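You operate a simulated robot arm through the tools that you are given. There is no shell and no other tool.

Carry out the task below with a simulated robot arm. There is one attempt and no reset: what you move stays moved.

JOB
Take the brown sweet on the bench end beside the urn and put it away on the front of the white counter top. Put the yellow mould on the bench end beside the pumps away on the top of the long steel table. Take the large clay cup and leave it on the pink-edged foil square. Put the coin roll labelled "TWO" from the top of the wooden table on the top of the bin table and the coin roll labelled "ONE" on the clear end of the white table. Put the gold tumbler on the top of the wooden table away on the bench top before the blender. Put the small can marked "milk" from the top of the low table on the back of the glass counter top. Fetch the orange sweet from the top of the low table and set it on the blue-edged foil square. Put the green sweet on the top of the low table away on the front of the white counter top. Fetch the round paddle and stand it on the top of the crate stand. Do these in any order. Set down upright: yellow mould, large clay cup, coin roll, gold tumbler, small can, round paddle.

Only the result counts: the job must be done as asked and must still hold three seconds after the hand-in. Knocking over, shifting, dropping, spilling or breaking anything else fails it.

ROBOT AND FRAMES
A 5-joint arm with a three-finger gripper on a trunk, on a base that moves. Base frame: it is fixed to the floor where the robot stands at the start and does not move with it; the origin is under the middle of the robot, x ahead of it, y to its left, z up. Units: mm, rad, N and s.
With the tool pointing down near the work surface it reaches from about 260 to 640 mm from the robot's upright axis, wherever it stands. Its first joint turns from -2.897 to 2.897 rad. Places, roughly: back of the glass counter top [-1600, 3700, 1100]; bench top before the blender (38x23 cm) [-2420, 1660, 840]; blue-edged foil square (6x6x1 cm) [1500, 5500, 500]; brown sweet (4x4x3 cm) [-2200, 2000, 900]; clear end of the white table [-100, 3100, 900]; coin roll [-250, -1750, 1000]; front of the white counter top [700, 3600, 1100]; gold tumbler [0, -1750, 1000]; green sweet (5x4x3 cm) [2100, 5600, 500]; large clay cup (7x7x9 cm) [-3000, 500, 800]; orange sweet (4x4x4 cm) [1800, 5100, 500]; pink-edged foil square (6x6x1 cm) [-2100, 1800, 900]; round paddle (8x8x29 cm) [3400, 2300, 900]; small can [1500, 5500, 500]; top of the bin table (144x15 cm) [-1920, 280, 700]; top of the crate stand [2100, 1000, 500]; top of the long steel table [-6800, 4100, 900]; yellow mould (6x6x10 cm) [-2700, 800, 900]. The tool tilts only in the upright plane through the base axis and itself; it spins freely about its own axis. Payload 1.37 kg.
The tool frame sits at the grasp point between the pads (the TCP): z along the fingers, y along the line on which they close. The tips reach 16 mm beyond it. The gripper opens to 101 mm; its body begins 82 mm behind the TCP.
Orientation is that of the tool frame in the base frame, as a unit quaternion [w, x, y, z]. With the fingers straight down and closing along the base's y, the tool's x points along the base's -x, its y along +y and its z along -z.

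CONTROLS
- The arm moves only by the tool arm_command. Its argument "motion" is a list of rows, each an object (a shift or turn left out is 0, a gripper value left out holds the last) with "translation": the shift along the tool's x, y, z in units of 25 mm (1.0 is 25 mm), a list of three; "rotation": the turn, a rotation vector about the tool's x, y, z in units of 4 degrees (1.0 is 4 degrees), a list of three. In form: [{"translation": [dx, dy, dz], "rotation": [wx, wy, wz]}, ...]. A call has 1 to 20 rows; each row shifts and turns the commanded pose from where the row before left it, along the tool's axes as they then stand. "gripper" is the gripper command, from -1 (fully open) to 1 (shut), values between in proportion, set as the call begins (left out, the last holds). A call with a number of a shift or a turn outside -1 to 1 is refused whole. Rows are played at 5 a second. More than 50 mm and 0.15 rad between two rows, or a gripper value outside its range, and nothing of the call is played. Where a pose cannot be reached the arm comes as near as it can. A force on the tool above 40 N (or 10 N above the force at the start of the call, whichever is more), or a blocked arm, ends the call early, and 0.2 s more pass. The fingers move at their own pace (about 45 mm/s each) and stop on an object; they squeeze with about 26 N. The grip force told is the motor's: it shows also when the fingers shut on nothing. Time passes only in rows, and 0.2 s behind the last, so rows that do not move let the fingers close. It gives the time, the measured TCP pose, the force on the tool (base axes), the opening and the grip force at its end, in the units of the frame above (readings bear some noise), with the torque about the TCP (base axes, N m) and any sound that the robot's microphone picked up.
- Cameras (640 x 400 px; columns grow to the right, rows downward): "scene" is now at [28.9, 165.3, 1477]; the picture's right is [-0.13, -0.99, 0.00], its down [-0.54, 0.07, -0.84] and it looks along [0.83, -0.11, -0.54] (base axes); focal length 272 px, centre (320, 200). "wrist" rides on the gripper at [72, 20, -104] in the tool frame; the picture's right is [-0.26, 0.96, 0.00], its down [-0.76, -0.21, -0.62] and it looks along [-0.60, -0.16, 0.78] (tool axes); focal length 265 px, centre (320, 200). There is no depth. A picture from a camera that has moved, and an enlarged one, comes with that camera's place and axes in the base frame and with its lens.
- camera(camera): a new picture of that camera. It takes no simulated time.
- lift_body(by): slides the trunk up (or, below 0, down) by that many mm; the arm and the scene camera ride with it, the base frame stays. It gives what a move gives, with no picture.
- steer(legs): drives the robot by 1 to 6 legs, each [ahead, left, turn to the left] in mm, mm and rad, along the robot's own axes; the way and the turn of a leg run together, so that a leg with both is an arc; at most 1500 mm and 3.142 rad a leg. The arm and the cameras ride along, it lands a little off, and it stops where it bumps. It gives what a move gives.
- pan_tilt(pan, tilt): turns the head with the scene camera to pan (to the left, within 2.705 rad either way) and tilt (down, from -0.506 to 1.204), counted from straight ahead of the robot. It gives what a move gives.
- inspect(camera, box): a new picture of the part [left, top, right, bottom] of that camera's present view, enlarged. It takes no simulated time.
- sign_off(): hands the job in; it is judged then, once.

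Places have to be worked out from the pictures, the camera data and where the tool is seen. Open the gripper and draw the arm clear of the work before you hand the job in, unless the task says otherwise.

The tools are called after "Call:" as name(argument=value, ...) on one line, values as JSON. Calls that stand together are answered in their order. arm_command: Moves the arm, as the interface text tells. Its arguments: {"type":"object","properties":{"motion":{"type":"array"},"gripper":{"type":"number"}},"required":["motion"]} The other tools are called the same way: lift_body (by) moves the trunk up or down; steer (legs) drives the base; pan_tilt (pan, tilt) turns the head that bears the scene camera; camera (camera) takes a picture; inspect (camera, box) takes an enlarged picture of a part of a camera's view; sign_off () hands the job in.

At the start:

```text
time_s: 0.0
position: [420.7, 2.7, 1121.5]
ee_rot: [0.0, 0.001, 1.0, 0.0]
contact_force: [0.0, -0.4, 0.1]
torque: [-0.04, -0.02, 0.01]
grip_width: 100.5
grip_force: 0.0
trunk travel left (down, up): [-400.0, 190.0]
robot x, y, heading: [1.1, -0.5, 0.002]
head pan, tilt (commanded): [-0.129, 0.574]
```

scene: 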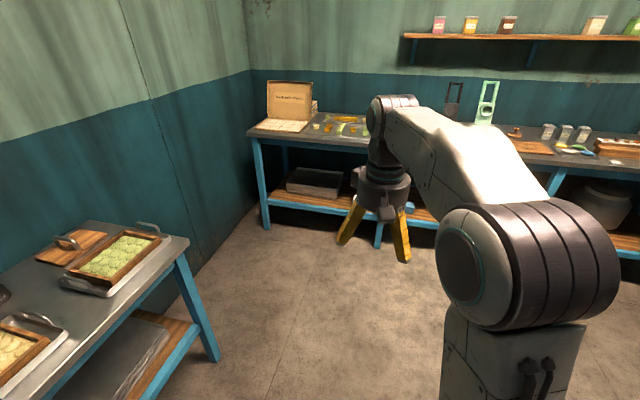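
wrist: 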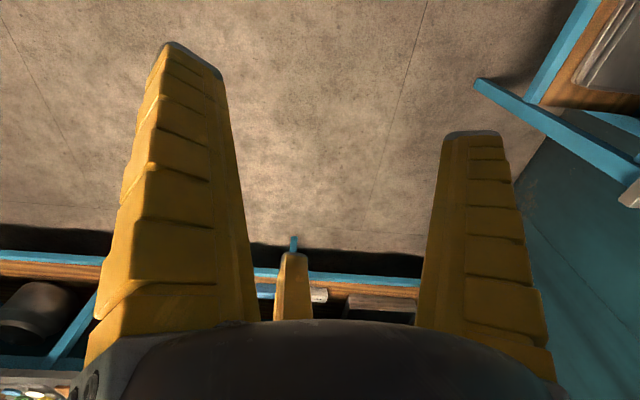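

I'll begin by surveying the surroundings with the head camera; the start pictures show a bench ahead and a table to the left-front.

Call:
pan_tilt(pan=0.9, tilt=0.35)

Call:
camera(camera="scene")

Call:
pan_tilt(pan=2.2, tilt=0.35)

Call:
camera(camera="scene")

Call:
pan_tilt(pan=-1.2, tilt=0.35)

Call:
camera(camera="scene")

Call:
pan_tilt(pan=-2.4, tilt=0.35)

Call:
camera(camera="scene")

```text
time_s: 1.3
position: [422.2, 3.3, 1122.6]
ee_rot: [0.0, 0.0, 1.0, 0.0]
contact_force: [0.2, -0.1, -1.3]
torque: [0.01, -0.04, 0.02]
grip_width: 100.6
grip_force: 0.0
trunk travel left (down, up): [-400.0, 190.0]
robot x, y, heading: [-2.4, -1.1, 0.0]
head pan, tilt (commanded): [0.901, 0.351]
```

```text
taken
camera scene: at [-1.6, 249.8, 1497.5], right [0.78, -0.62, 0.0], down [-0.21, -0.27, -0.94], along [0.58, 0.74, -0.34], focal length 272 px, centre (320, 200)
```

scene: 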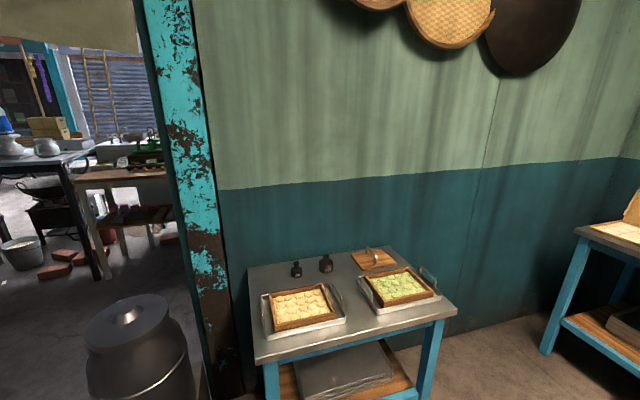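

```text
time_s: 2.8
position: [421.4, 2.5, 1122.6]
ee_rot: [0.0, 0.001, 1.0, -0.001]
contact_force: [-0.1, 0.1, 0.0]
torque: [-0.01, -0.04, -0.02]
grip_width: 100.7
grip_force: 0.0
trunk travel left (down, up): [-400.0, 190.0]
robot x, y, heading: [-0.8, 2.3, 0.002]
head pan, tilt (commanded): [2.201, 0.351]
```

```text
taken
camera scene: at [-114.3, 252.1, 1497.5], right [0.81, 0.59, 0.0], down [0.2, -0.28, -0.94], along [-0.55, 0.76, -0.34], focal length 272 px, centre (320, 200)
```

scene: 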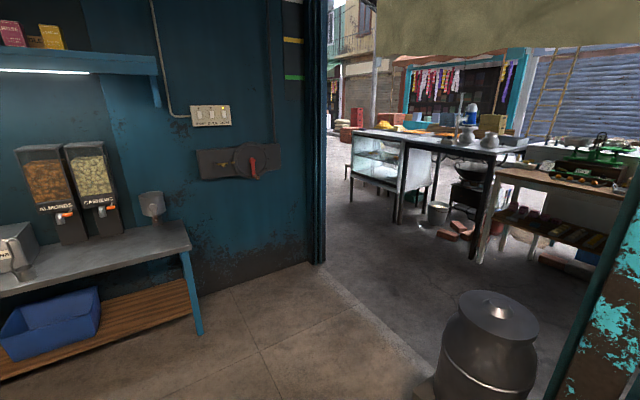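

```text
time_s: 5.6
position: [421.6, 1.9, 1122.2]
ee_rot: [0.0, 0.001, 1.0, 0.0]
contact_force: [-0.7, -0.1, 0.0]
torque: [0.0, -0.02, -0.01]
grip_width: 100.9
grip_force: 0.0
trunk travel left (down, up): [-400.0, 190.0]
robot x, y, heading: [2.6, -2.3, 0.002]
head pan, tilt (commanded): [-1.201, 0.351]
```

```text
taken
camera scene: at [-25.8, 90.0, 1497.5], right [-0.93, -0.36, 0.0], down [-0.12, 0.32, -0.94], along [0.34, -0.88, -0.34], focal length 272 px, centre (320, 200)
```

scene: 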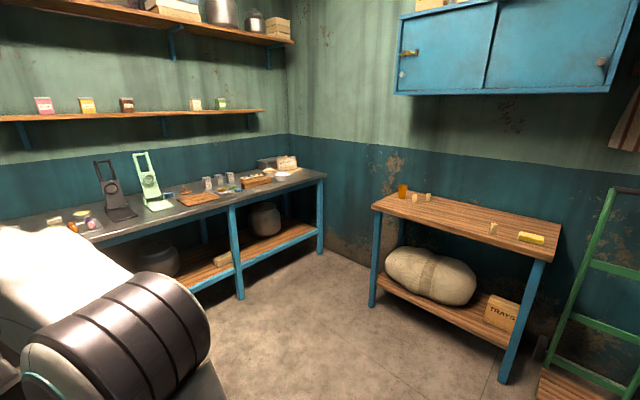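

```text
time_s: 7.0
position: [421.3, 2.7, 1122.6]
ee_rot: [-0.001, 0.0, 1.0, -0.001]
contact_force: [-0.4, -0.3, -0.5]
torque: [-0.05, 0.04, 0.01]
grip_width: 100.6
grip_force: 0.2
trunk travel left (down, up): [-400.0, 190.0]
robot x, y, heading: [-5.4, -0.7, 0.001]
head pan, tilt (commanded): [-2.4, 0.351]
```

```text
taken
camera scene: at [-128.1, 113.9, 1497.5], right [-0.68, 0.74, 0.0], down [0.25, 0.23, -0.94], along [-0.69, -0.64, -0.34], focal length 272 px, centre (320, 200)
```

scene: 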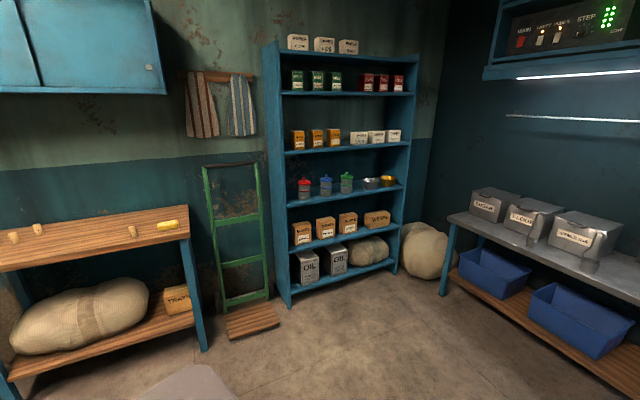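

The wooden table with coin rolls and the gold tumbler is at right-behind. I'll zoom in to the table and surroundings to identify the labels.

Call:
inspect(camera="scene", box=[0, 190, 210, 320])

Call:
pan_tilt(pan=-1.6, tilt=0.35)

Call:
inspect(camera="scene", box=[160, 130, 480, 330])

Call:
pan_tilt(pan=2.7, tilt=0.25)

Call:
camera(camera="scene")

Call:
pan_tilt(pan=1.7, tilt=0.1)

Call:
camera(camera="scene")

```text
3.05 times, centred on (105, 255) of scene
camera zoom: at [-128.1, 113.9, 1497.5], right [-0.68, 0.74, 0.0], down [0.25, 0.23, -0.94], along [-0.69, -0.64, -0.34], focal length 830 px, centre (975, 32)
```

zoom: 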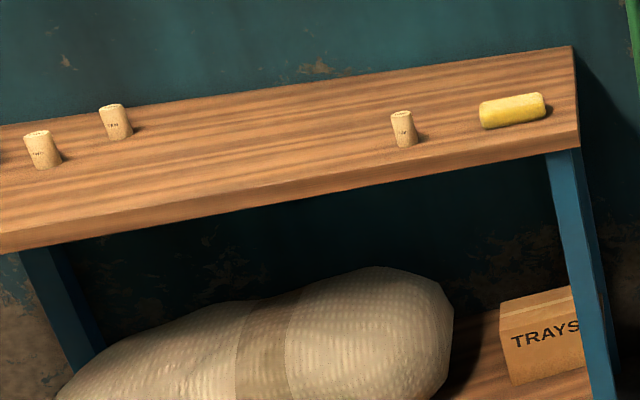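

```text
time_s: 8.2
position: [421.1, 2.1, 1123.0]
ee_rot: [0.0, 0.0, 1.0, 0.0]
contact_force: [-0.1, 0.2, -0.2]
torque: [0.02, 0.0, 0.03]
grip_width: 100.5
grip_force: 0.1
trunk travel left (down, up): [-400.0, 190.0]
robot x, y, heading: [-0.8, -0.2, -0.001]
head pan, tilt (commanded): [-1.6, 0.351]
```

```text
2.00 times, centred on (320, 230) of scene
camera zoom: at [-62.4, 83.8, 1497.5], right [-1.0, 0.03, 0.0], down [0.01, 0.34, -0.94], along [-0.03, -0.94, -0.34], focal length 545 px, centre (320, 140)
```

zoom: 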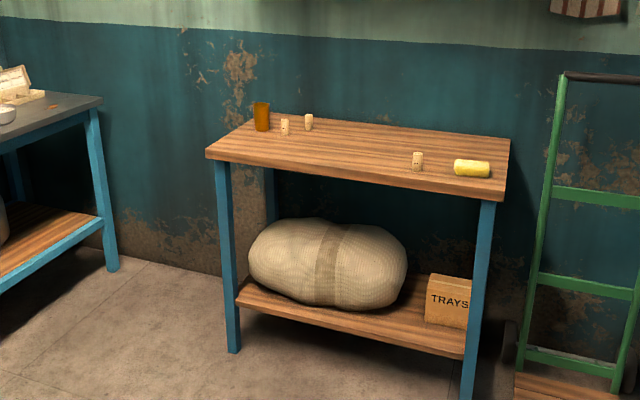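

```text
time_s: 11.6
position: [421.0, 2.3, 1122.2]
ee_rot: [0.0, 0.0, 1.0, -0.001]
contact_force: [-0.6, 0.0, -0.5]
torque: [0.02, -0.03, -0.03]
grip_width: 100.6
grip_force: 0.0
trunk travel left (down, up): [-400.0, 190.0]
robot x, y, heading: [0.5, 3.8, 0.004]
head pan, tilt (commanded): [2.7, 0.25]
```

```text
taken
camera scene: at [-143.9, 216.8, 1506.9], right [0.43, 0.9, 0.0], down [0.22, -0.11, -0.97], along [-0.88, 0.41, -0.25], focal length 272 px, centre (320, 200)
```

scene: 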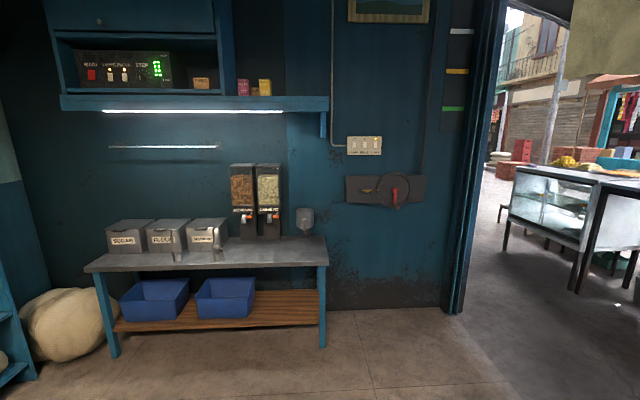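

```text
time_s: 12.9
position: [421.5, 2.5, 1122.8]
ee_rot: [0.0, 0.0, 1.0, 0.0]
contact_force: [-0.2, -1.0, 0.0]
torque: [0.0, 0.0, -0.02]
grip_width: 100.7
grip_force: 0.1
trunk travel left (down, up): [-400.0, 190.0]
robot x, y, heading: [-0.6, 0.0, -0.0]
head pan, tilt (commanded): [1.7, 0.099]
```

```text
taken
camera scene: at [-71.5, 268.1, 1520.9], right [0.99, 0.13, 0.0], down [0.01, -0.1, -0.99], along [-0.13, 0.99, -0.1], focal length 272 px, centre (320, 200)
```

scene: 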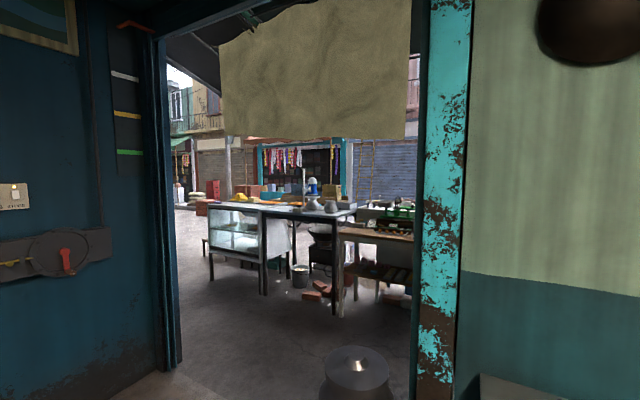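

The table is angled; tumbler around (80,-1750) and rolls nearby. I'll look down to see the robot's own footprint before driving.

Call:
pan_tilt(pan=0.0, tilt=1.2)

Call:
camera(camera="scene")

Call:
pan_tilt(pan=-1.4, tilt=1.2)

Call:
camera(camera="scene")

```text
time_s: 14.6
position: [421.2, 1.7, 1122.4]
ee_rot: [0.0, 0.0, 1.0, 0.0]
contact_force: [-0.5, -0.5, 0.5]
torque: [0.0, -0.02, 0.01]
grip_width: 100.6
grip_force: 0.0
trunk travel left (down, up): [-400.0, 190.0]
robot x, y, heading: [-0.1, 0.6, 0.001]
head pan, tilt (commanded): [0.0, 1.201]
```

```text
taken
camera scene: at [-3.6, 176.9, 1430.2], right [0.0, -1.0, 0.0], down [-0.93, 0.0, -0.36], along [0.36, 0.0, -0.93], focal length 272 px, centre (320, 200)
```

scene: 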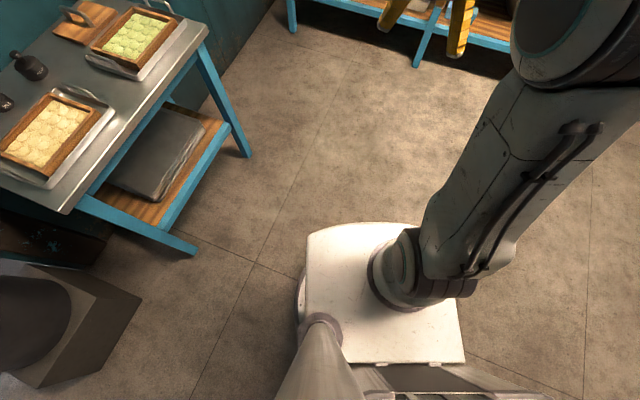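

```text
time_s: 16.2
position: [421.3, 1.8, 1121.5]
ee_rot: [0.0, 0.0, 1.0, 0.0]
contact_force: [-1.0, -0.2, 0.5]
torque: [-0.02, 0.01, -0.02]
grip_width: 100.7
grip_force: 0.0
trunk travel left (down, up): [-400.0, 190.0]
robot x, y, heading: [-3.9, 0.4, -0.003]
head pan, tilt (commanded): [-1.4, 1.201]
```

```text
taken
camera scene: at [-50.0, 121.8, 1430.1], right [-0.99, -0.17, 0.0], down [-0.16, 0.92, -0.36], along [0.06, -0.36, -0.93], focal length 272 px, centre (320, 200)
```

scene: 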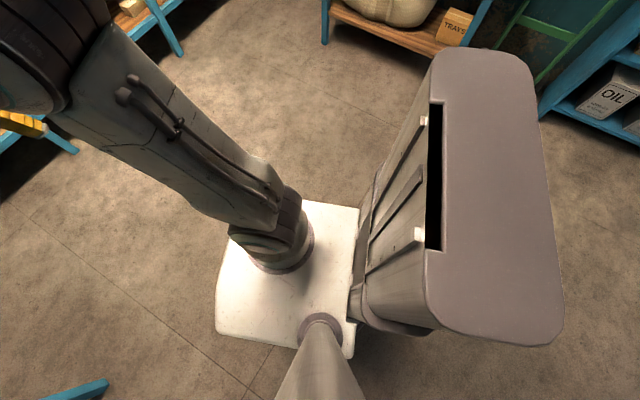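

The robot's footprint looks about ±225 mm wide and 235 mm forward of the axis. I'll drive to stand before the wooden table (facing heading about -1.95), leaving about 100 mm clearance for a closer look.

Call:
steer(legs=[[0, 0, -1.95], [700, 640, 0]])

Call:
pan_tilt(pan=0.0, tilt=0.7)

Call:
camera(camera="scene")

Call:
camera(camera="wrist")

```text
time_s: 25.9
position: [123.3, -1286.6, 1122.8]
ee_rot: [0.0, 0.843, 0.537, -0.001]
contact_force: [0.3, -0.5, 0.3]
torque: [-0.02, -0.02, -0.02]
grip_width: 100.3
grip_force: 0.1
trunk travel left (down, up): [-400.0, 190.0]
robot x, y, heading: [297.1, -904.3, -2.007]
head pan, tilt (commanded): [-1.4, 1.201]
```

```text
time_s: 27.4
position: [123.3, -1286.5, 1124.0]
ee_rot: [0.0, 0.843, 0.537, 0.0]
contact_force: [-0.2, 0.2, 0.1]
torque: [-0.02, -0.01, 0.0]
grip_width: 100.8
grip_force: 0.0
trunk travel left (down, up): [-400.0, 190.0]
robot x, y, heading: [298.5, -899.1, -2.003]
head pan, tilt (commanded): [0.0, 0.7]
```

```text
taken
camera scene: at [448.0, -1000.0, 1466.1], right [-0.91, 0.42, 0.0], down [0.27, 0.58, -0.76], along [-0.32, -0.69, -0.64], focal length 272 px, centre (320, 200)
```

scene: 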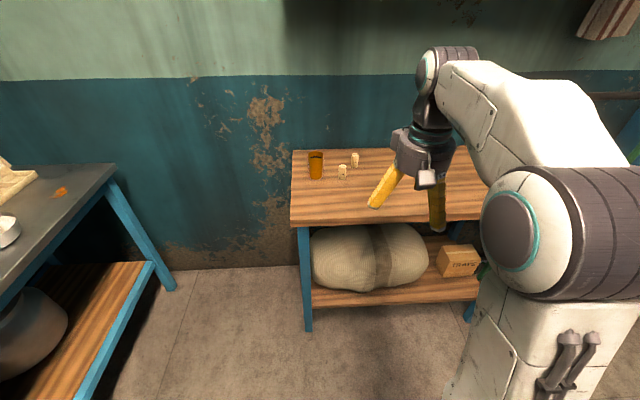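

```text
taken
camera wrist: at [171.2, -1230.8, 1226.4], right [0.76, -0.65, 0.0], down [-0.51, -0.6, 0.62], along [-0.4, -0.47, -0.78], focal length 265 px, centre (320, 200)
```

wrist: 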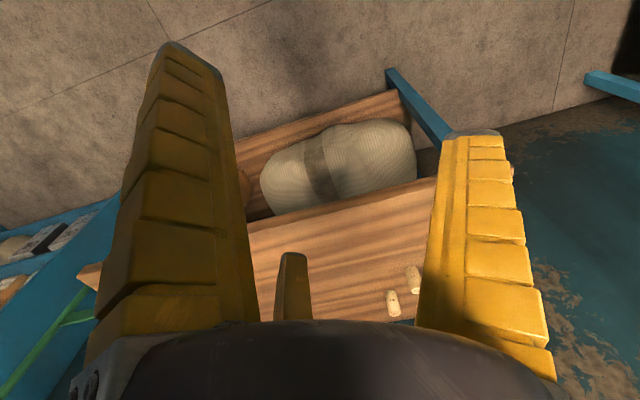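

Readings put the table top near z≈845 and the tumbler near (90,-1809). I'll zoom in on the labels.

Call:
inspect(camera="scene", box=[285, 140, 385, 202])

Call:
inspect(camera="wrist", box=[360, 250, 440, 330])

```text
6.40 times, centred on (335, 171) of scene
camera zoom: at [448.0, -1000.0, 1466.1], right [-0.91, 0.42, 0.0], down [0.27, 0.58, -0.76], along [-0.32, -0.69, -0.64], focal length 1743 px, centre (224, 386)
```

zoom: 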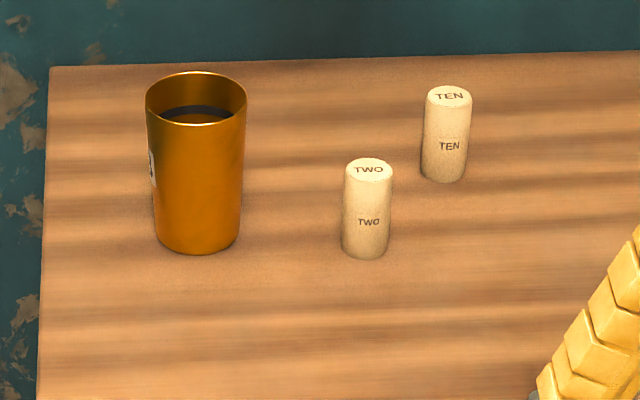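

```text
5.00 times, centred on (400, 290) of wrist
camera zoom: at [171.2, -1230.8, 1226.4], right [0.76, -0.65, 0.0], down [-0.51, -0.6, 0.62], along [-0.4, -0.47, -0.78], focal length 1327 px, centre (-80, -250)
```

zoom: 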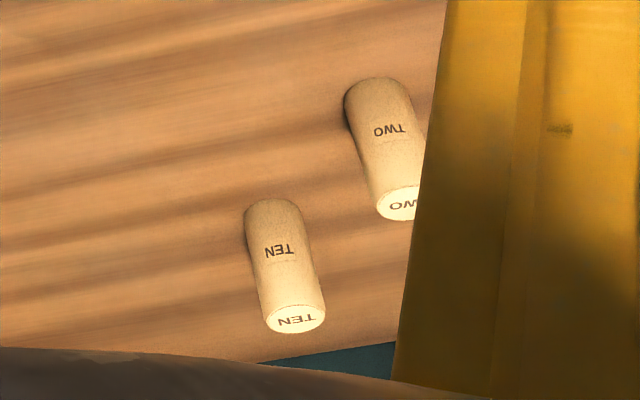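

"TWO" is confirmed at about (0,-1755), "TEN" is a neighbour to avoid. I'll drive forward to within reach (~285 mm from the table edge), then check from the wrist camera.

Call:
steer(legs=[[300, 80, 0]])

Call:
camera(camera="scene")

Call:
camera(camera="wrist")

```text
time_s: 29.5
position: [61.4, -1591.5, 1122.5]
ee_rot: [0.0, 0.846, 0.533, 0.0]
contact_force: [0.5, -1.0, -0.3]
torque: [-0.01, -0.01, -0.01]
grip_width: 100.5
grip_force: 0.0
trunk travel left (down, up): [-400.0, 190.0]
robot x, y, heading: [240.1, -1214.0, -2.019]
head pan, tilt (commanded): [0.0, 0.7]
```

```text
taken
camera scene: at [388.7, -1308.6, 1466.1], right [-0.9, 0.43, 0.0], down [0.28, 0.58, -0.76], along [-0.33, -0.69, -0.64], focal length 272 px, centre (320, 200)
```

scene: 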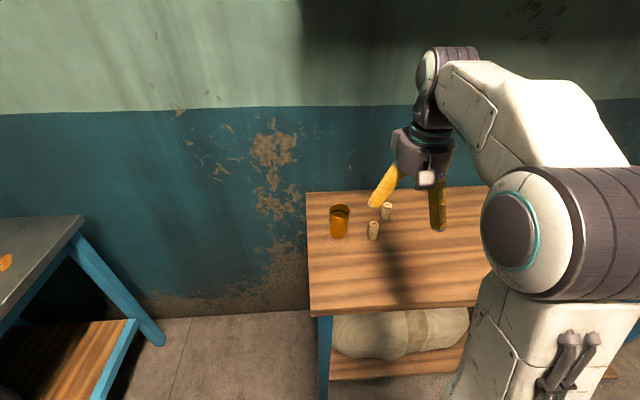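

```text
taken
camera wrist: at [109.6, -1536.4, 1226.2], right [0.76, -0.66, 0.0], down [-0.51, -0.59, 0.62], along [-0.41, -0.47, -0.78], focal length 265 px, centre (320, 200)
```

wrist: 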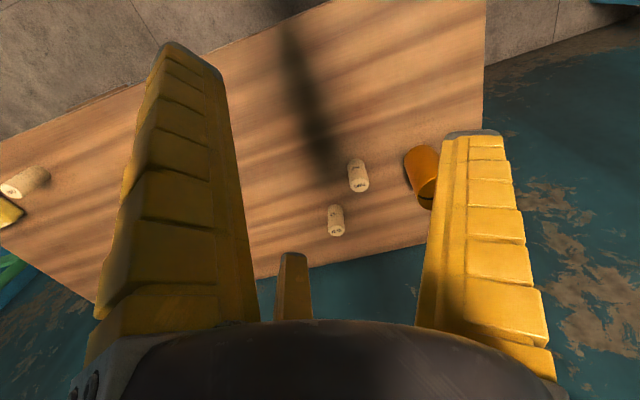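

The wrist view shows the third roll at far left; I'll zoom on it to read its label, and refine TWO's position.

Call:
inspect(camera="wrist", box=[0, 150, 80, 230])

Call:
inspect(camera="wrist", box=[310, 130, 450, 250])

Call:
inspect(camera="scene", box=[310, 185, 430, 260])

```text
5.00 times, centred on (40, 190) of wrist
camera zoom: at [109.6, -1536.4, 1226.2], right [0.76, -0.66, 0.0], down [-0.51, -0.59, 0.62], along [-0.41, -0.47, -0.78], focal length 1327 px, centre (1720, 250)
```

zoom: 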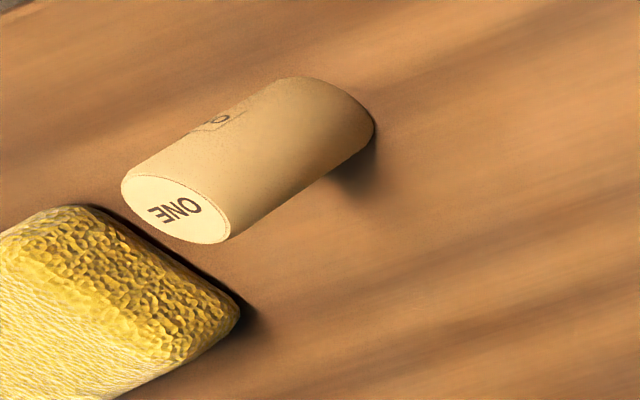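

```text
3.33 times, centred on (380, 190) of wrist
camera zoom: at [109.6, -1536.4, 1226.2], right [0.76, -0.66, 0.0], down [-0.51, -0.59, 0.62], along [-0.41, -0.47, -0.78], focal length 885 px, centre (120, 233)
```

zoom: 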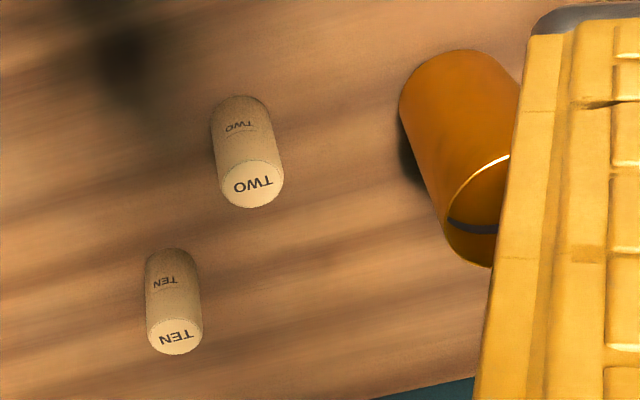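

```text
5.33 times, centred on (370, 222) of scene
camera zoom: at [388.7, -1308.6, 1466.1], right [-0.9, 0.43, 0.0], down [0.28, 0.58, -0.76], along [-0.33, -0.69, -0.64], focal length 1453 px, centre (53, 80)
```

zoom: 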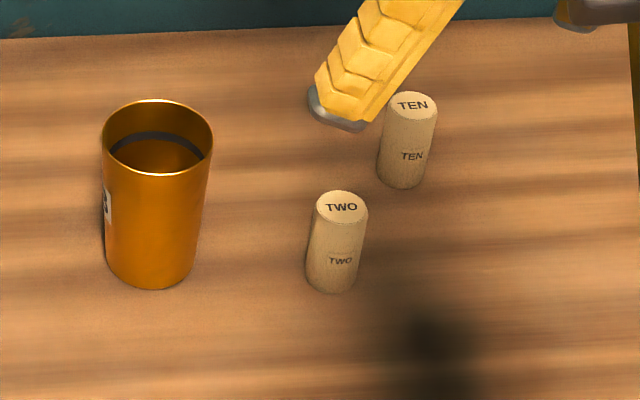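

"ONE" is confirmed at the far roll. I triangulate TWO at about (12.5,-1735), top z≈920, base ≈864. I'll move above it with a partly closed gripper and spin 60° so no finger faces its neighbours.

Call:
arm_command(motion=[{"translation": [-0.86, 0.104, 0]}, {"translation": [-0.86, 0.104, 0]}, {"translation": [-0.86, 0.104, 0]}, {"translation": [-0.86, 0.104, 0]}, {"translation": [-0.86, 0.104, 0]}, {"translation": [-0.86, 0.104, 0]}, {"translation": [-0.86, 0.104, 0]}], gripper=-0.2)

Call:
arm_command(motion=[{"rotation": [0, 0, 1]}, {"rotation": [0, 0, 1]}, {"rotation": [0, 0, 1]}, {"rotation": [0, 0, 1]}, {"rotation": [0, 0, 1]}, {"rotation": [0, 0, 1]}, {"rotation": [0, 0, 1]}, {"rotation": [0, 0, 1]}, {"rotation": [0, 0, 1]}, {"rotation": [0, 0, 1]}, {"rotation": [0, 0, 1]}, {"rotation": [0, 0, 1]}, {"rotation": [0, 0, 1]}, {"rotation": [0, 0, 1]}, {"rotation": [0, 0, 1]}])

Call:
camera(camera="wrist")

Call:
camera(camera="scene")

```text
time_s: 31.1
position: [18.6, -1721.6, 1112.7]
ee_rot: [0.0, 0.847, 0.532, 0.001]
contact_force: [-0.3, -0.6, -0.9]
torque: [0.02, -0.01, 0.0]
grip_width: 64.0
grip_force: 3.0
out of reach, approached as far as the arm can: row 6, 7
trunk travel left (down, up): [-400.0, 190.0]
robot x, y, heading: [239.6, -1207.2, -2.016]
head pan, tilt (commanded): [0.0, 0.7]
```

```text
time_s: 34.3
position: [19.0, -1721.5, 1108.6]
ee_rot: [0.0, 0.999, 0.037, 0.001]
contact_force: [0.0, 0.4, 0.3]
torque: [0.0, 0.02, 0.02]
grip_width: 64.0
grip_force: 2.5
trunk travel left (down, up): [-400.0, 190.0]
robot x, y, heading: [243.3, -1207.0, -2.016]
head pan, tilt (commanded): [0.0, 0.7]
```

```text
taken
camera wrist: at [91.7, -1735.7, 1212.9], right [-0.19, -0.98, 0.0], down [-0.77, 0.15, 0.62], along [-0.61, 0.12, -0.78], focal length 265 px, centre (320, 200)
```

wrist: 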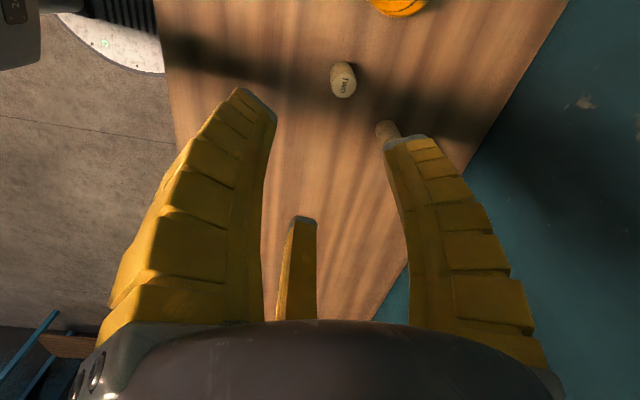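

```text
taken
camera scene: at [388.8, -1308.1, 1466.1], right [-0.9, 0.43, 0.0], down [0.28, 0.58, -0.76], along [-0.33, -0.69, -0.64], focal length 272 px, centre (320, 200)
```

scene: 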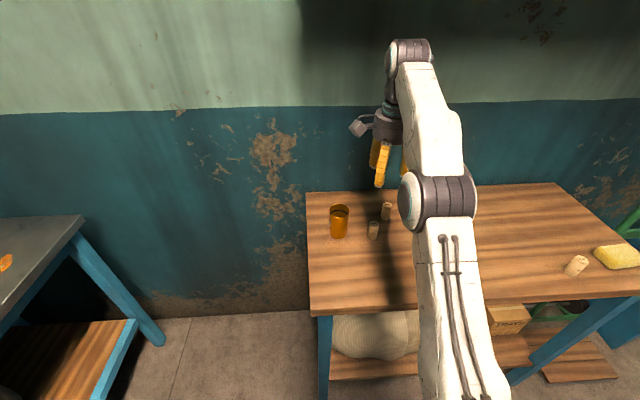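

The reach is limited at that height; I'll descend part way while correcting toward (10,-1738), then check alignment.

Call:
arm_command(motion=[{"translation": [0, 0, 1]}, {"translation": [0, 0, 1]}, {"translation": [-0.1, 0.2, 0.8]}, {"translation": [-0.1, 0.2, 0.8]}, {"translation": [-0.1, 0.2, 0.8]}])

Call:
camera(camera="wrist")

Call:
inspect(camera="scene", box=[310, 145, 430, 260])

```text
time_s: 35.5
position: [13.5, -1735.0, 999.8]
ee_rot: [0.0, 0.999, 0.039, 0.001]
contact_force: [0.0, -0.6, -0.2]
torque: [-0.02, 0.01, 0.04]
grip_width: 63.9
grip_force: 2.1
trunk travel left (down, up): [-400.0, 190.0]
robot x, y, heading: [240.5, -1209.7, -2.02]
head pan, tilt (commanded): [0.0, 0.7]
```

```text
taken
camera wrist: at [86.2, -1749.7, 1103.1], right [-0.19, -0.98, 0.0], down [-0.77, 0.15, 0.62], along [-0.61, 0.12, -0.78], focal length 265 px, centre (320, 200)
```

wrist: 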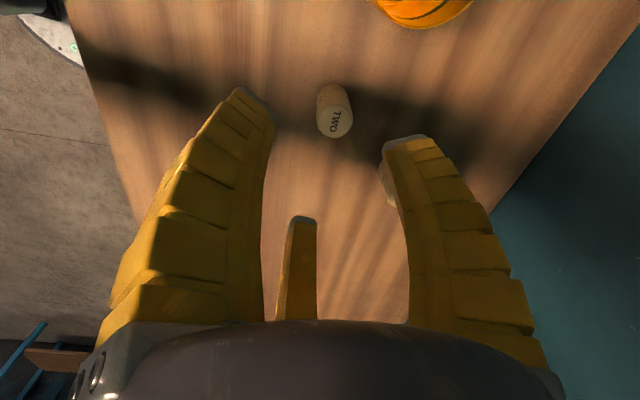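

```text
3.48 times, centred on (370, 202) of scene
camera zoom: at [388.8, -1308.2, 1466.1], right [-0.9, 0.43, 0.0], down [0.28, 0.58, -0.76], along [-0.33, -0.69, -0.64], focal length 947 px, centre (146, 191)
```

zoom: 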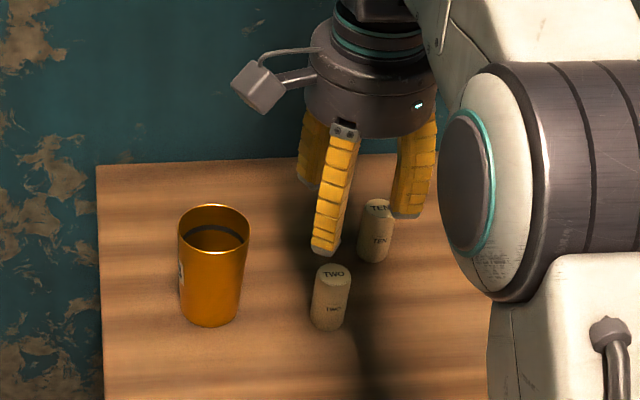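

The scene camera agrees with the tool pose well; the wrist view suggests TWO is ~10 mm further in -y. I'll descend another 40 mm and recheck before committing.

Call:
arm_command(motion=[{"translation": [0, 0, 0.8]}, {"translation": [0, 0, 0.8]}])

Call:
camera(camera="wrist")

Call:
inspect(camera="scene", box=[330, 165, 430, 250])

```text
time_s: 36.1
position: [14.0, -1737.0, 960.4]
ee_rot: [0.0, 0.999, 0.039, -0.001]
contact_force: [0.6, 0.0, 0.0]
torque: [0.02, -0.02, 0.02]
grip_width: 64.3
grip_force: 2.1
trunk travel left (down, up): [-400.0, 190.0]
robot x, y, heading: [240.4, -1212.5, -2.018]
head pan, tilt (commanded): [0.0, 0.7]
```

```text
taken
camera wrist: at [86.7, -1750.8, 1064.3], right [-0.19, -0.98, 0.0], down [-0.77, 0.15, 0.62], along [-0.61, 0.12, -0.78], focal length 265 px, centre (320, 200)
```

wrist: 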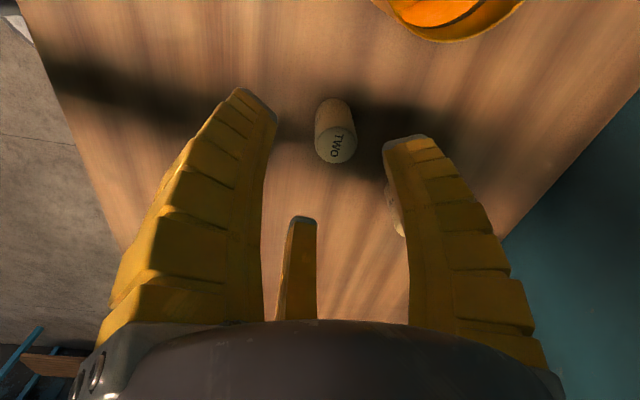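

```text
4.71 times, centred on (380, 208) of scene
camera zoom: at [388.8, -1308.3, 1466.1], right [-0.9, 0.43, 0.0], down [0.28, 0.58, -0.76], along [-0.33, -0.69, -0.64], focal length 1282 px, centre (38, 165)
```

zoom: 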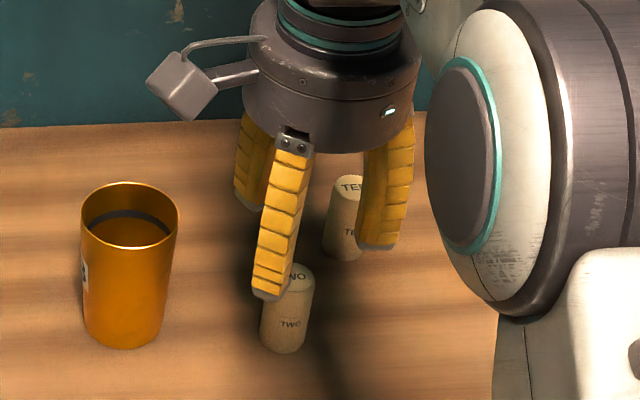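

Combining both views gives TWO at about (5,-1748) with its top at z≈901 (table ≈845). I'll shift over it and check again.

Call:
arm_command(motion=[{"translation": [-0.39, 0.41, 0]}, {"translation": [0, 0, 0.6]}])

Call:
camera(camera="wrist")

Call:
inspect(camera="scene", box=[330, 165, 430, 250])

```text
time_s: 36.7
position: [4.9, -1746.8, 945.7]
ee_rot: [0.0, 0.999, 0.038, 0.0]
contact_force: [-0.1, 0.7, 0.3]
torque: [-0.02, 0.01, 0.03]
grip_width: 64.1
grip_force: 2.7
trunk travel left (down, up): [-400.0, 190.0]
robot x, y, heading: [242.0, -1212.2, -2.023]
head pan, tilt (commanded): [0.0, 0.7]
```

```text
taken
camera wrist: at [77.7, -1761.5, 1049.8], right [-0.19, -0.98, 0.0], down [-0.77, 0.15, 0.62], along [-0.61, 0.12, -0.78], focal length 265 px, centre (320, 200)
```

wrist: 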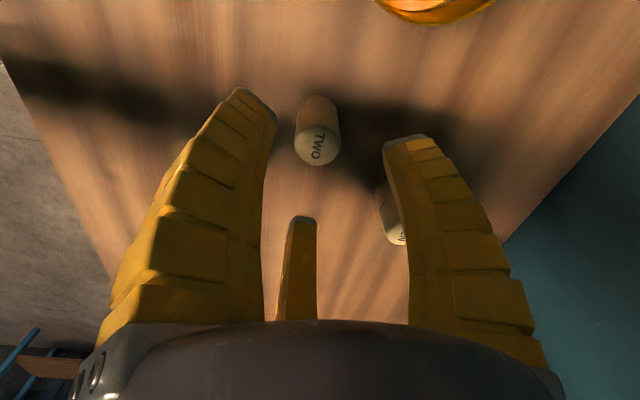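

```text
4.71 times, centred on (380, 208) of scene
camera zoom: at [388.7, -1308.3, 1466.1], right [-0.9, 0.43, 0.0], down [0.28, 0.58, -0.76], along [-0.33, -0.69, -0.64], focal length 1282 px, centre (38, 165)
```

zoom: 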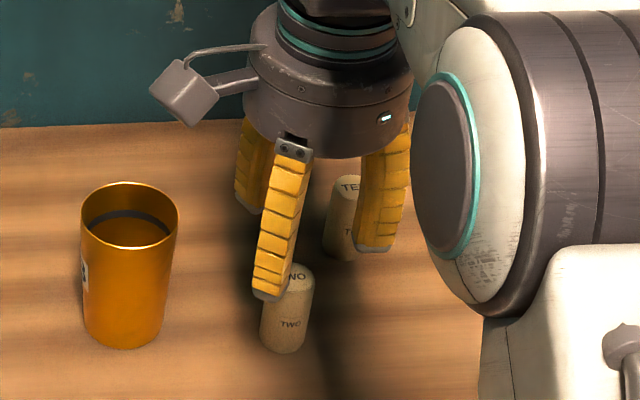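

Aligned in the wrist view now. I'll descend to TCP z≈878 and close gently on TWO.

Call:
arm_command(motion=[{"translation": [0, 0, 0.9]}, {"translation": [0, 0, 0.9]}, {"translation": [0, 0, 0.9]}])

Call:
arm_command(motion=[{"translation": [0, 0, 0]}, {"translation": [0, 0, 0]}, {"translation": [0, 0, 0]}, {"translation": [0, 0, 0]}, {"translation": [0, 0, 0]}], gripper=1)

Call:
camera(camera="wrist")

Call:
inspect(camera="scene", box=[330, 165, 430, 250])

```text
time_s: 37.5
position: [2.5, -1746.5, 878.8]
ee_rot: [0.001, 0.999, 0.039, 0.0]
contact_force: [0.8, -0.6, -0.8]
torque: [-0.05, -0.01, -0.01]
grip_width: 64.2
grip_force: 3.2
trunk travel left (down, up): [-400.0, 190.0]
robot x, y, heading: [240.1, -1210.1, -2.014]
head pan, tilt (commanded): [0.0, 0.7]
```

```text
time_s: 38.7
position: [2.2, -1745.9, 879.3]
ee_rot: [0.001, 0.999, 0.039, -0.001]
contact_force: [0.2, 0.2, 6.0]
torque: [0.03, 0.09, 0.0]
grip_width: 22.9
grip_force: 26.1
trunk travel left (down, up): [-400.0, 190.0]
robot x, y, heading: [239.5, -1214.6, -2.019]
head pan, tilt (commanded): [0.0, 0.7]
```

```text
taken
camera wrist: at [76.2, -1760.9, 983.5], right [-0.19, -0.98, 0.0], down [-0.77, 0.15, 0.62], along [-0.61, 0.12, -0.78], focal length 265 px, centre (320, 200)
```

wrist: 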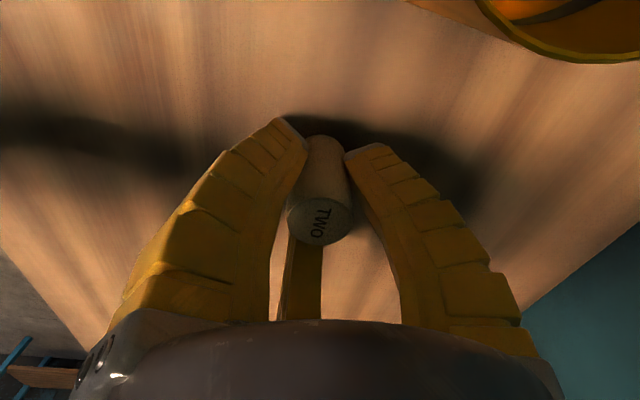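

```text
4.71 times, centred on (380, 208) of scene
camera zoom: at [389.2, -1307.5, 1466.2], right [-0.9, 0.43, 0.0], down [0.28, 0.58, -0.77], along [-0.33, -0.69, -0.64], focal length 1282 px, centre (38, 165)
```

zoom: 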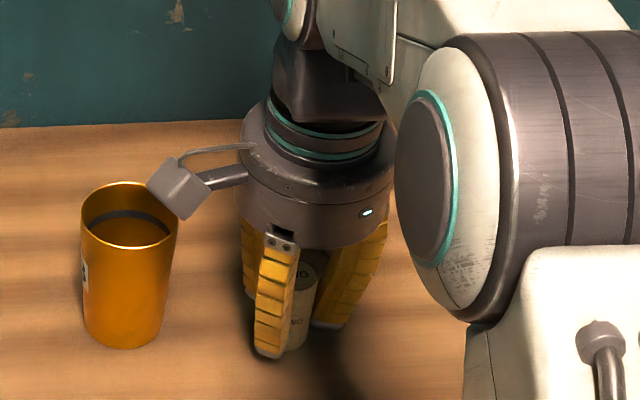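

Gripped TWO (width 22.9, grip 26 N). I'll lift straight up about 150 mm.

Call:
arm_command(motion=[{"translation": [0, 0, -0.5]}, {"translation": [0, 0, -1]}, {"translation": [0, 0, -1]}, {"translation": [0, 0, -1]}, {"translation": [0, 0, -1]}, {"translation": [0, 0, -1]}])

Call:
camera(camera="wrist")

Call:
camera(camera="scene")

```text
time_s: 40.1
position: [4.7, -1744.7, 1016.1]
ee_rot: [0.0, 0.999, 0.038, 0.0]
contact_force: [0.2, -0.2, -0.6]
torque: [-0.01, -0.02, -0.02]
grip_width: 21.3
grip_force: 25.9
trunk travel left (down, up): [-400.0, 190.0]
robot x, y, heading: [240.7, -1214.5, -2.018]
head pan, tilt (commanded): [0.0, 0.7]
```

```text
taken
camera wrist: at [77.4, -1760.2, 1120.0], right [-0.19, -0.98, 0.0], down [-0.77, 0.15, 0.62], along [-0.61, 0.12, -0.78], focal length 265 px, centre (320, 200)
```

wrist: 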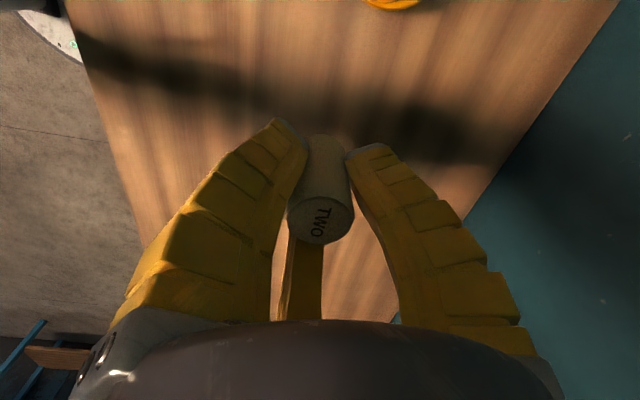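

```text
taken
camera scene: at [388.8, -1308.1, 1466.1], right [-0.9, 0.43, 0.0], down [0.28, 0.58, -0.76], along [-0.33, -0.69, -0.64], focal length 272 px, centre (320, 200)
```

scene: 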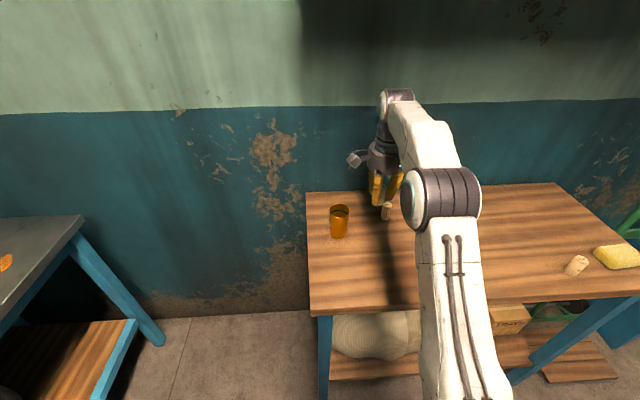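

TWO is held. I'll draw the arm in toward the robot, then back off, turn, and drive toward the bin table.

Call:
arm_command(motion=[{"translation": [0.46, -0.8, -0.5]}, {"translation": [0.46, -0.8, -0.5]}, {"translation": [0.46, -0.8, -0.5]}, {"translation": [0.46, -0.8, -0.5]}, {"translation": [0.46, -0.8, 0]}, {"translation": [0.46, -0.8, 0]}, {"translation": [0.3, -0.5, 0]}])

Call:
steer(legs=[[-350, 0, 0], [0, 0, -1.48]])

Call:
camera(camera="scene")

```text
time_s: 41.7
position: [69.0, -1609.4, 1064.0]
ee_rot: [0.0, 0.999, 0.038, 0.0]
contact_force: [-0.1, 0.5, -1.3]
torque: [-0.01, 0.01, 0.0]
grip_width: 21.0
grip_force: 25.8
trunk travel left (down, up): [-400.0, 190.0]
robot x, y, heading: [241.6, -1214.6, -2.018]
head pan, tilt (commanded): [0.0, 0.7]
```

```text
time_s: 47.6
position: [-18.7, -757.0, 1063.8]
ee_rot: [0.0, 0.77, -0.638, 0.0]
contact_force: [0.5, -0.4, -0.9]
torque: [0.05, 0.01, -0.01]
grip_width: 20.8
grip_force: 25.9
trunk travel left (down, up): [-400.0, 190.0]
robot x, y, heading: [396.1, -884.9, 2.804]
head pan, tilt (commanded): [0.0, 0.7]
```

```text
taken
camera scene: at [315.0, -1039.7, 1466.1], right [0.33, 0.94, 0.0], down [0.61, -0.21, -0.76], along [-0.72, 0.25, -0.64], focal length 272 px, centre (320, 200)
```

scene: 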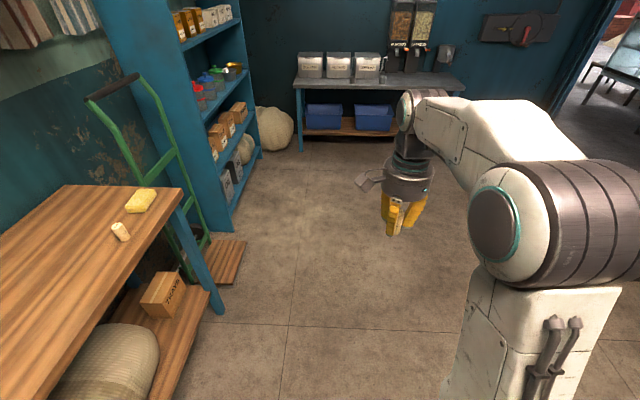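

The way is clear. I'll drive toward the bin table, stopping about 600 mm off it.

Call:
steer(legs=[[950, -145, -0.02], [950, -145, -0.02]])

Call:
pan_tilt(pan=-0.1, tilt=0.75)

Call:
camera(camera="scene")

```text
time_s: 56.9
position: [-1654.1, 97.7, 1064.9]
ee_rot: [0.0, 0.775, -0.631, 0.0]
contact_force: [0.0, -0.5, -0.6]
torque: [0.03, 0.03, 0.01]
grip_width: 20.7
grip_force: 25.6
trunk travel left (down, up): [-400.0, 190.0]
robot x, y, heading: [-1239.9, -25.5, 2.824]
head pan, tilt (commanded): [0.0, 0.7]
```

```text
time_s: 57.6
position: [-1655.3, 98.5, 1063.9]
ee_rot: [0.001, 0.776, -0.631, 0.0]
contact_force: [0.0, 0.2, -1.5]
torque: [0.0, 0.01, 0.04]
grip_width: 20.9
grip_force: 25.6
trunk travel left (down, up): [-400.0, 190.0]
robot x, y, heading: [-1235.3, -20.5, 2.822]
head pan, tilt (commanded): [-0.099, 0.75]
```

```text
taken
camera scene: at [-1311.0, -172.4, 1461.9], right [0.41, 0.91, 0.0], down [0.62, -0.28, -0.73], along [-0.67, 0.3, -0.68], focal length 272 px, centre (320, 200)
```

scene: 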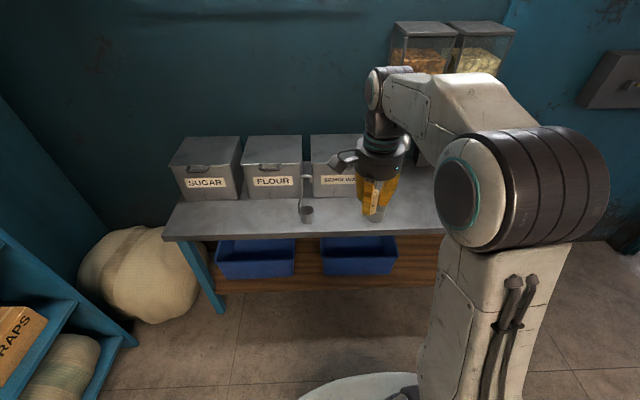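

The bench top is at z≈700; the strip before SUGAR/FLOUR is clear at about (-2068,-123). I'll move to stand in front of that spot.

Call:
steer(legs=[[325, 385, -0.06]])

Call:
pan_tilt(pan=-0.1, tilt=0.8)

Call:
camera(camera="scene")

```text
time_s: 60.5
position: [-2091.9, -117.6, 1064.0]
ee_rot: [0.0, 0.756, -0.655, 0.0]
contact_force: [0.1, -0.3, -1.3]
torque: [-0.03, -0.01, -0.03]
grip_width: 21.1
grip_force: 26.5
trunk travel left (down, up): [-400.0, 190.0]
robot x, y, heading: [-1681.4, -262.4, 2.758]
head pan, tilt (commanded): [-0.099, 0.75]
```

```text
time_s: 61.2
position: [-2092.0, -118.2, 1063.9]
ee_rot: [-0.001, 0.756, -0.655, 0.0]
contact_force: [0.3, -0.7, -1.8]
torque: [0.01, -0.01, -0.01]
grip_width: 20.8
grip_force: 26.3
trunk travel left (down, up): [-400.0, 190.0]
robot x, y, heading: [-1681.3, -262.9, 2.763]
head pan, tilt (commanded): [-0.099, 0.799]
```

```text
taken
camera scene: at [-1763.1, -409.8, 1457.9], right [0.46, 0.89, 0.0], down [0.64, -0.33, -0.7], along [-0.62, 0.32, -0.72], focal length 272 px, centre (320, 200)
```

scene: 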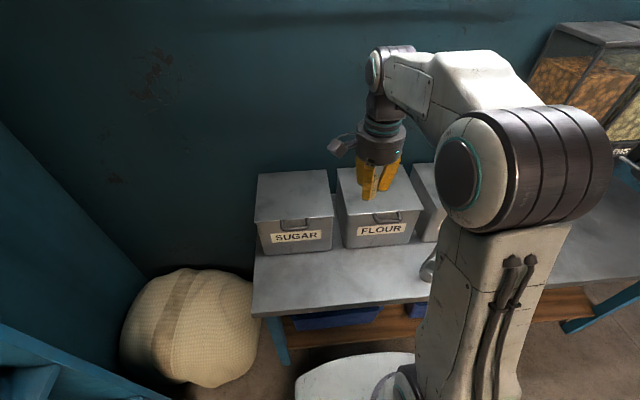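

Geometry agrees (front-left corner ≈(-2106,-435)). I'll lower the trunk by 200 mm and shift the tool 20 mm toward the front edge.

Call:
lift_body(by=-200)

Call:
arm_command(motion=[{"translation": [0.2, -0.35, 0]}, {"translation": [0.2, -0.34, 0]}, {"translation": [0, 0, 1]}, {"translation": [0, 0, 1]}])

Call:
camera(camera="scene")

Call:
camera(camera="wrist")

```text
time_s: 63.4
position: [-2091.5, -118.1, 864.9]
ee_rot: [0.0, 0.756, -0.655, 0.0]
contact_force: [0.2, -0.2, -1.2]
torque: [0.04, 0.02, 0.03]
grip_width: 20.9
grip_force: 26.3
trunk travel left (down, up): [-200.0, 390.0]
robot x, y, heading: [-1682.0, -265.1, 2.761]
head pan, tilt (commanded): [-0.099, 0.799]
```

```text
time_s: 64.3
position: [-2073.8, -124.1, 812.6]
ee_rot: [0.001, 0.756, -0.655, 0.0]
contact_force: [-0.2, -0.2, -0.9]
torque: [0.02, -0.01, -0.04]
grip_width: 20.8
grip_force: 25.9
trunk travel left (down, up): [-200.0, 390.0]
robot x, y, heading: [-1684.2, -262.8, 2.76]
head pan, tilt (commanded): [-0.099, 0.799]
```

```text
taken
camera scene: at [-1763.0, -409.8, 1257.9], right [0.46, 0.89, 0.0], down [0.64, -0.33, -0.7], along [-0.62, 0.32, -0.72], focal length 272 px, centre (320, 200)
```

scene: 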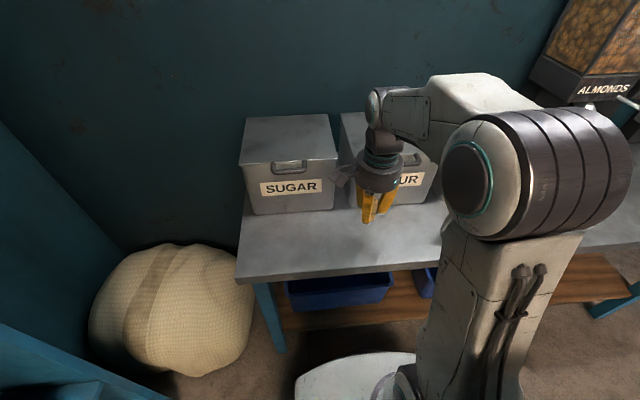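

```text
taken
camera wrist: at [-2082.2, -199.1, 916.4], right [-0.99, 0.12, 0.0], down [0.1, 0.78, 0.62], along [0.08, 0.62, -0.78], focal length 265 px, centre (320, 200)
```

wrist: 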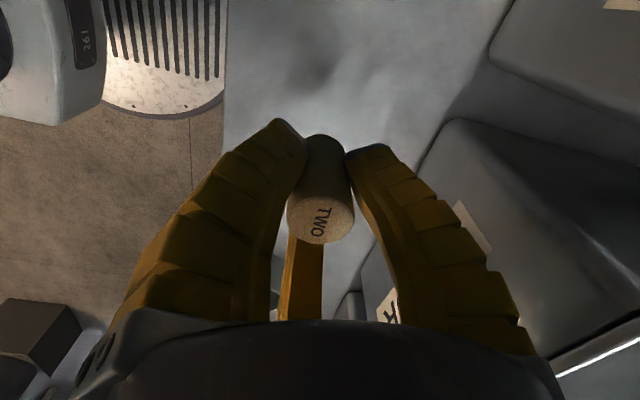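

Clear of the bins. I'll lower to about 11 mm above expected contact, then creep down.

Call:
arm_command(motion=[{"translation": [0, 0, 0.9]}, {"translation": [0, 0, 0.9]}, {"translation": [0, 0, 0.8]}])

Call:
arm_command(motion=[{"translation": [0, 0, 0.1]}, {"translation": [0, 0, 0.1]}, {"translation": [0, 0, 0.1]}])

Call:
inspect(camera="scene", box=[300, 130, 460, 260])

```text
time_s: 65.2
position: [-2071.7, -126.9, 748.5]
ee_rot: [0.0, 0.756, -0.655, 0.0]
contact_force: [0.2, -0.5, -1.4]
torque: [-0.01, -0.02, 0.03]
grip_width: 20.7
grip_force: 25.9
trunk travel left (down, up): [-200.0, 390.0]
robot x, y, heading: [-1683.3, -264.9, 2.762]
head pan, tilt (commanded): [-0.099, 0.799]
```

```text
time_s: 66.0
position: [-2071.9, -126.1, 740.1]
ee_rot: [-0.001, 0.756, -0.654, 0.001]
contact_force: [1.3, -0.3, -0.9]
torque: [-0.01, 0.03, 0.01]
grip_width: 21.0
grip_force: 26.5
trunk travel left (down, up): [-200.0, 390.0]
robot x, y, heading: [-1682.9, -264.6, 2.764]
head pan, tilt (commanded): [-0.099, 0.799]
```

```text
3.08 times, centred on (380, 195) of scene
camera zoom: at [-1763.0, -409.8, 1257.9], right [0.46, 0.89, 0.0], down [0.64, -0.33, -0.7], along [-0.62, 0.32, -0.72], focal length 838 px, centre (135, 215)
```

zoom: 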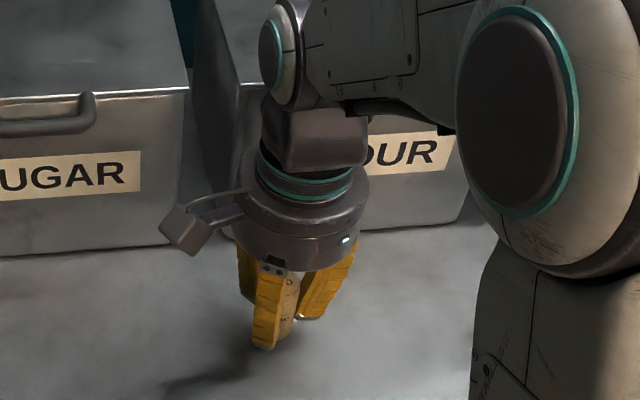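

Still free at TCP 740; I'll creep further in small steps until the force rises.

Call:
arm_command(motion=[{"translation": [0, 0, 0.1]}, {"translation": [0, 0, 0.1]}])

Call:
arm_command(motion=[{"translation": [0, 0, 0.1]}])

Call:
arm_command(motion=[{"translation": [0, 0, 0.1]}])

```text
time_s: 66.5
position: [-2073.5, -125.1, 735.8]
ee_rot: [0.0, 0.756, -0.655, -0.001]
contact_force: [-0.2, 0.5, -1.2]
torque: [-0.02, 0.01, -0.02]
grip_width: 20.8
grip_force: 26.2
trunk travel left (down, up): [-200.0, 390.0]
robot x, y, heading: [-1683.3, -262.4, 2.761]
head pan, tilt (commanded): [-0.099, 0.799]
```

```text
time_s: 67.0
position: [-2074.4, -126.0, 733.2]
ee_rot: [0.0, 0.756, -0.655, -0.001]
contact_force: [0.0, -0.2, 0.4]
torque: [-0.02, 0.01, 0.0]
grip_width: 20.8
grip_force: 25.9
trunk travel left (down, up): [-200.0, 390.0]
robot x, y, heading: [-1686.6, -262.8, 2.762]
head pan, tilt (commanded): [-0.099, 0.799]
```

```text
time_s: 67.3
position: [-2073.2, -126.6, 730.9]
ee_rot: [0.0, 0.755, -0.655, 0.0]
contact_force: [0.9, 0.3, -0.7]
torque: [0.03, -0.01, 0.01]
grip_width: 20.8
grip_force: 26.0
trunk travel left (down, up): [-200.0, 390.0]
robot x, y, heading: [-1684.3, -259.4, 2.763]
head pan, tilt (commanded): [-0.099, 0.799]
```

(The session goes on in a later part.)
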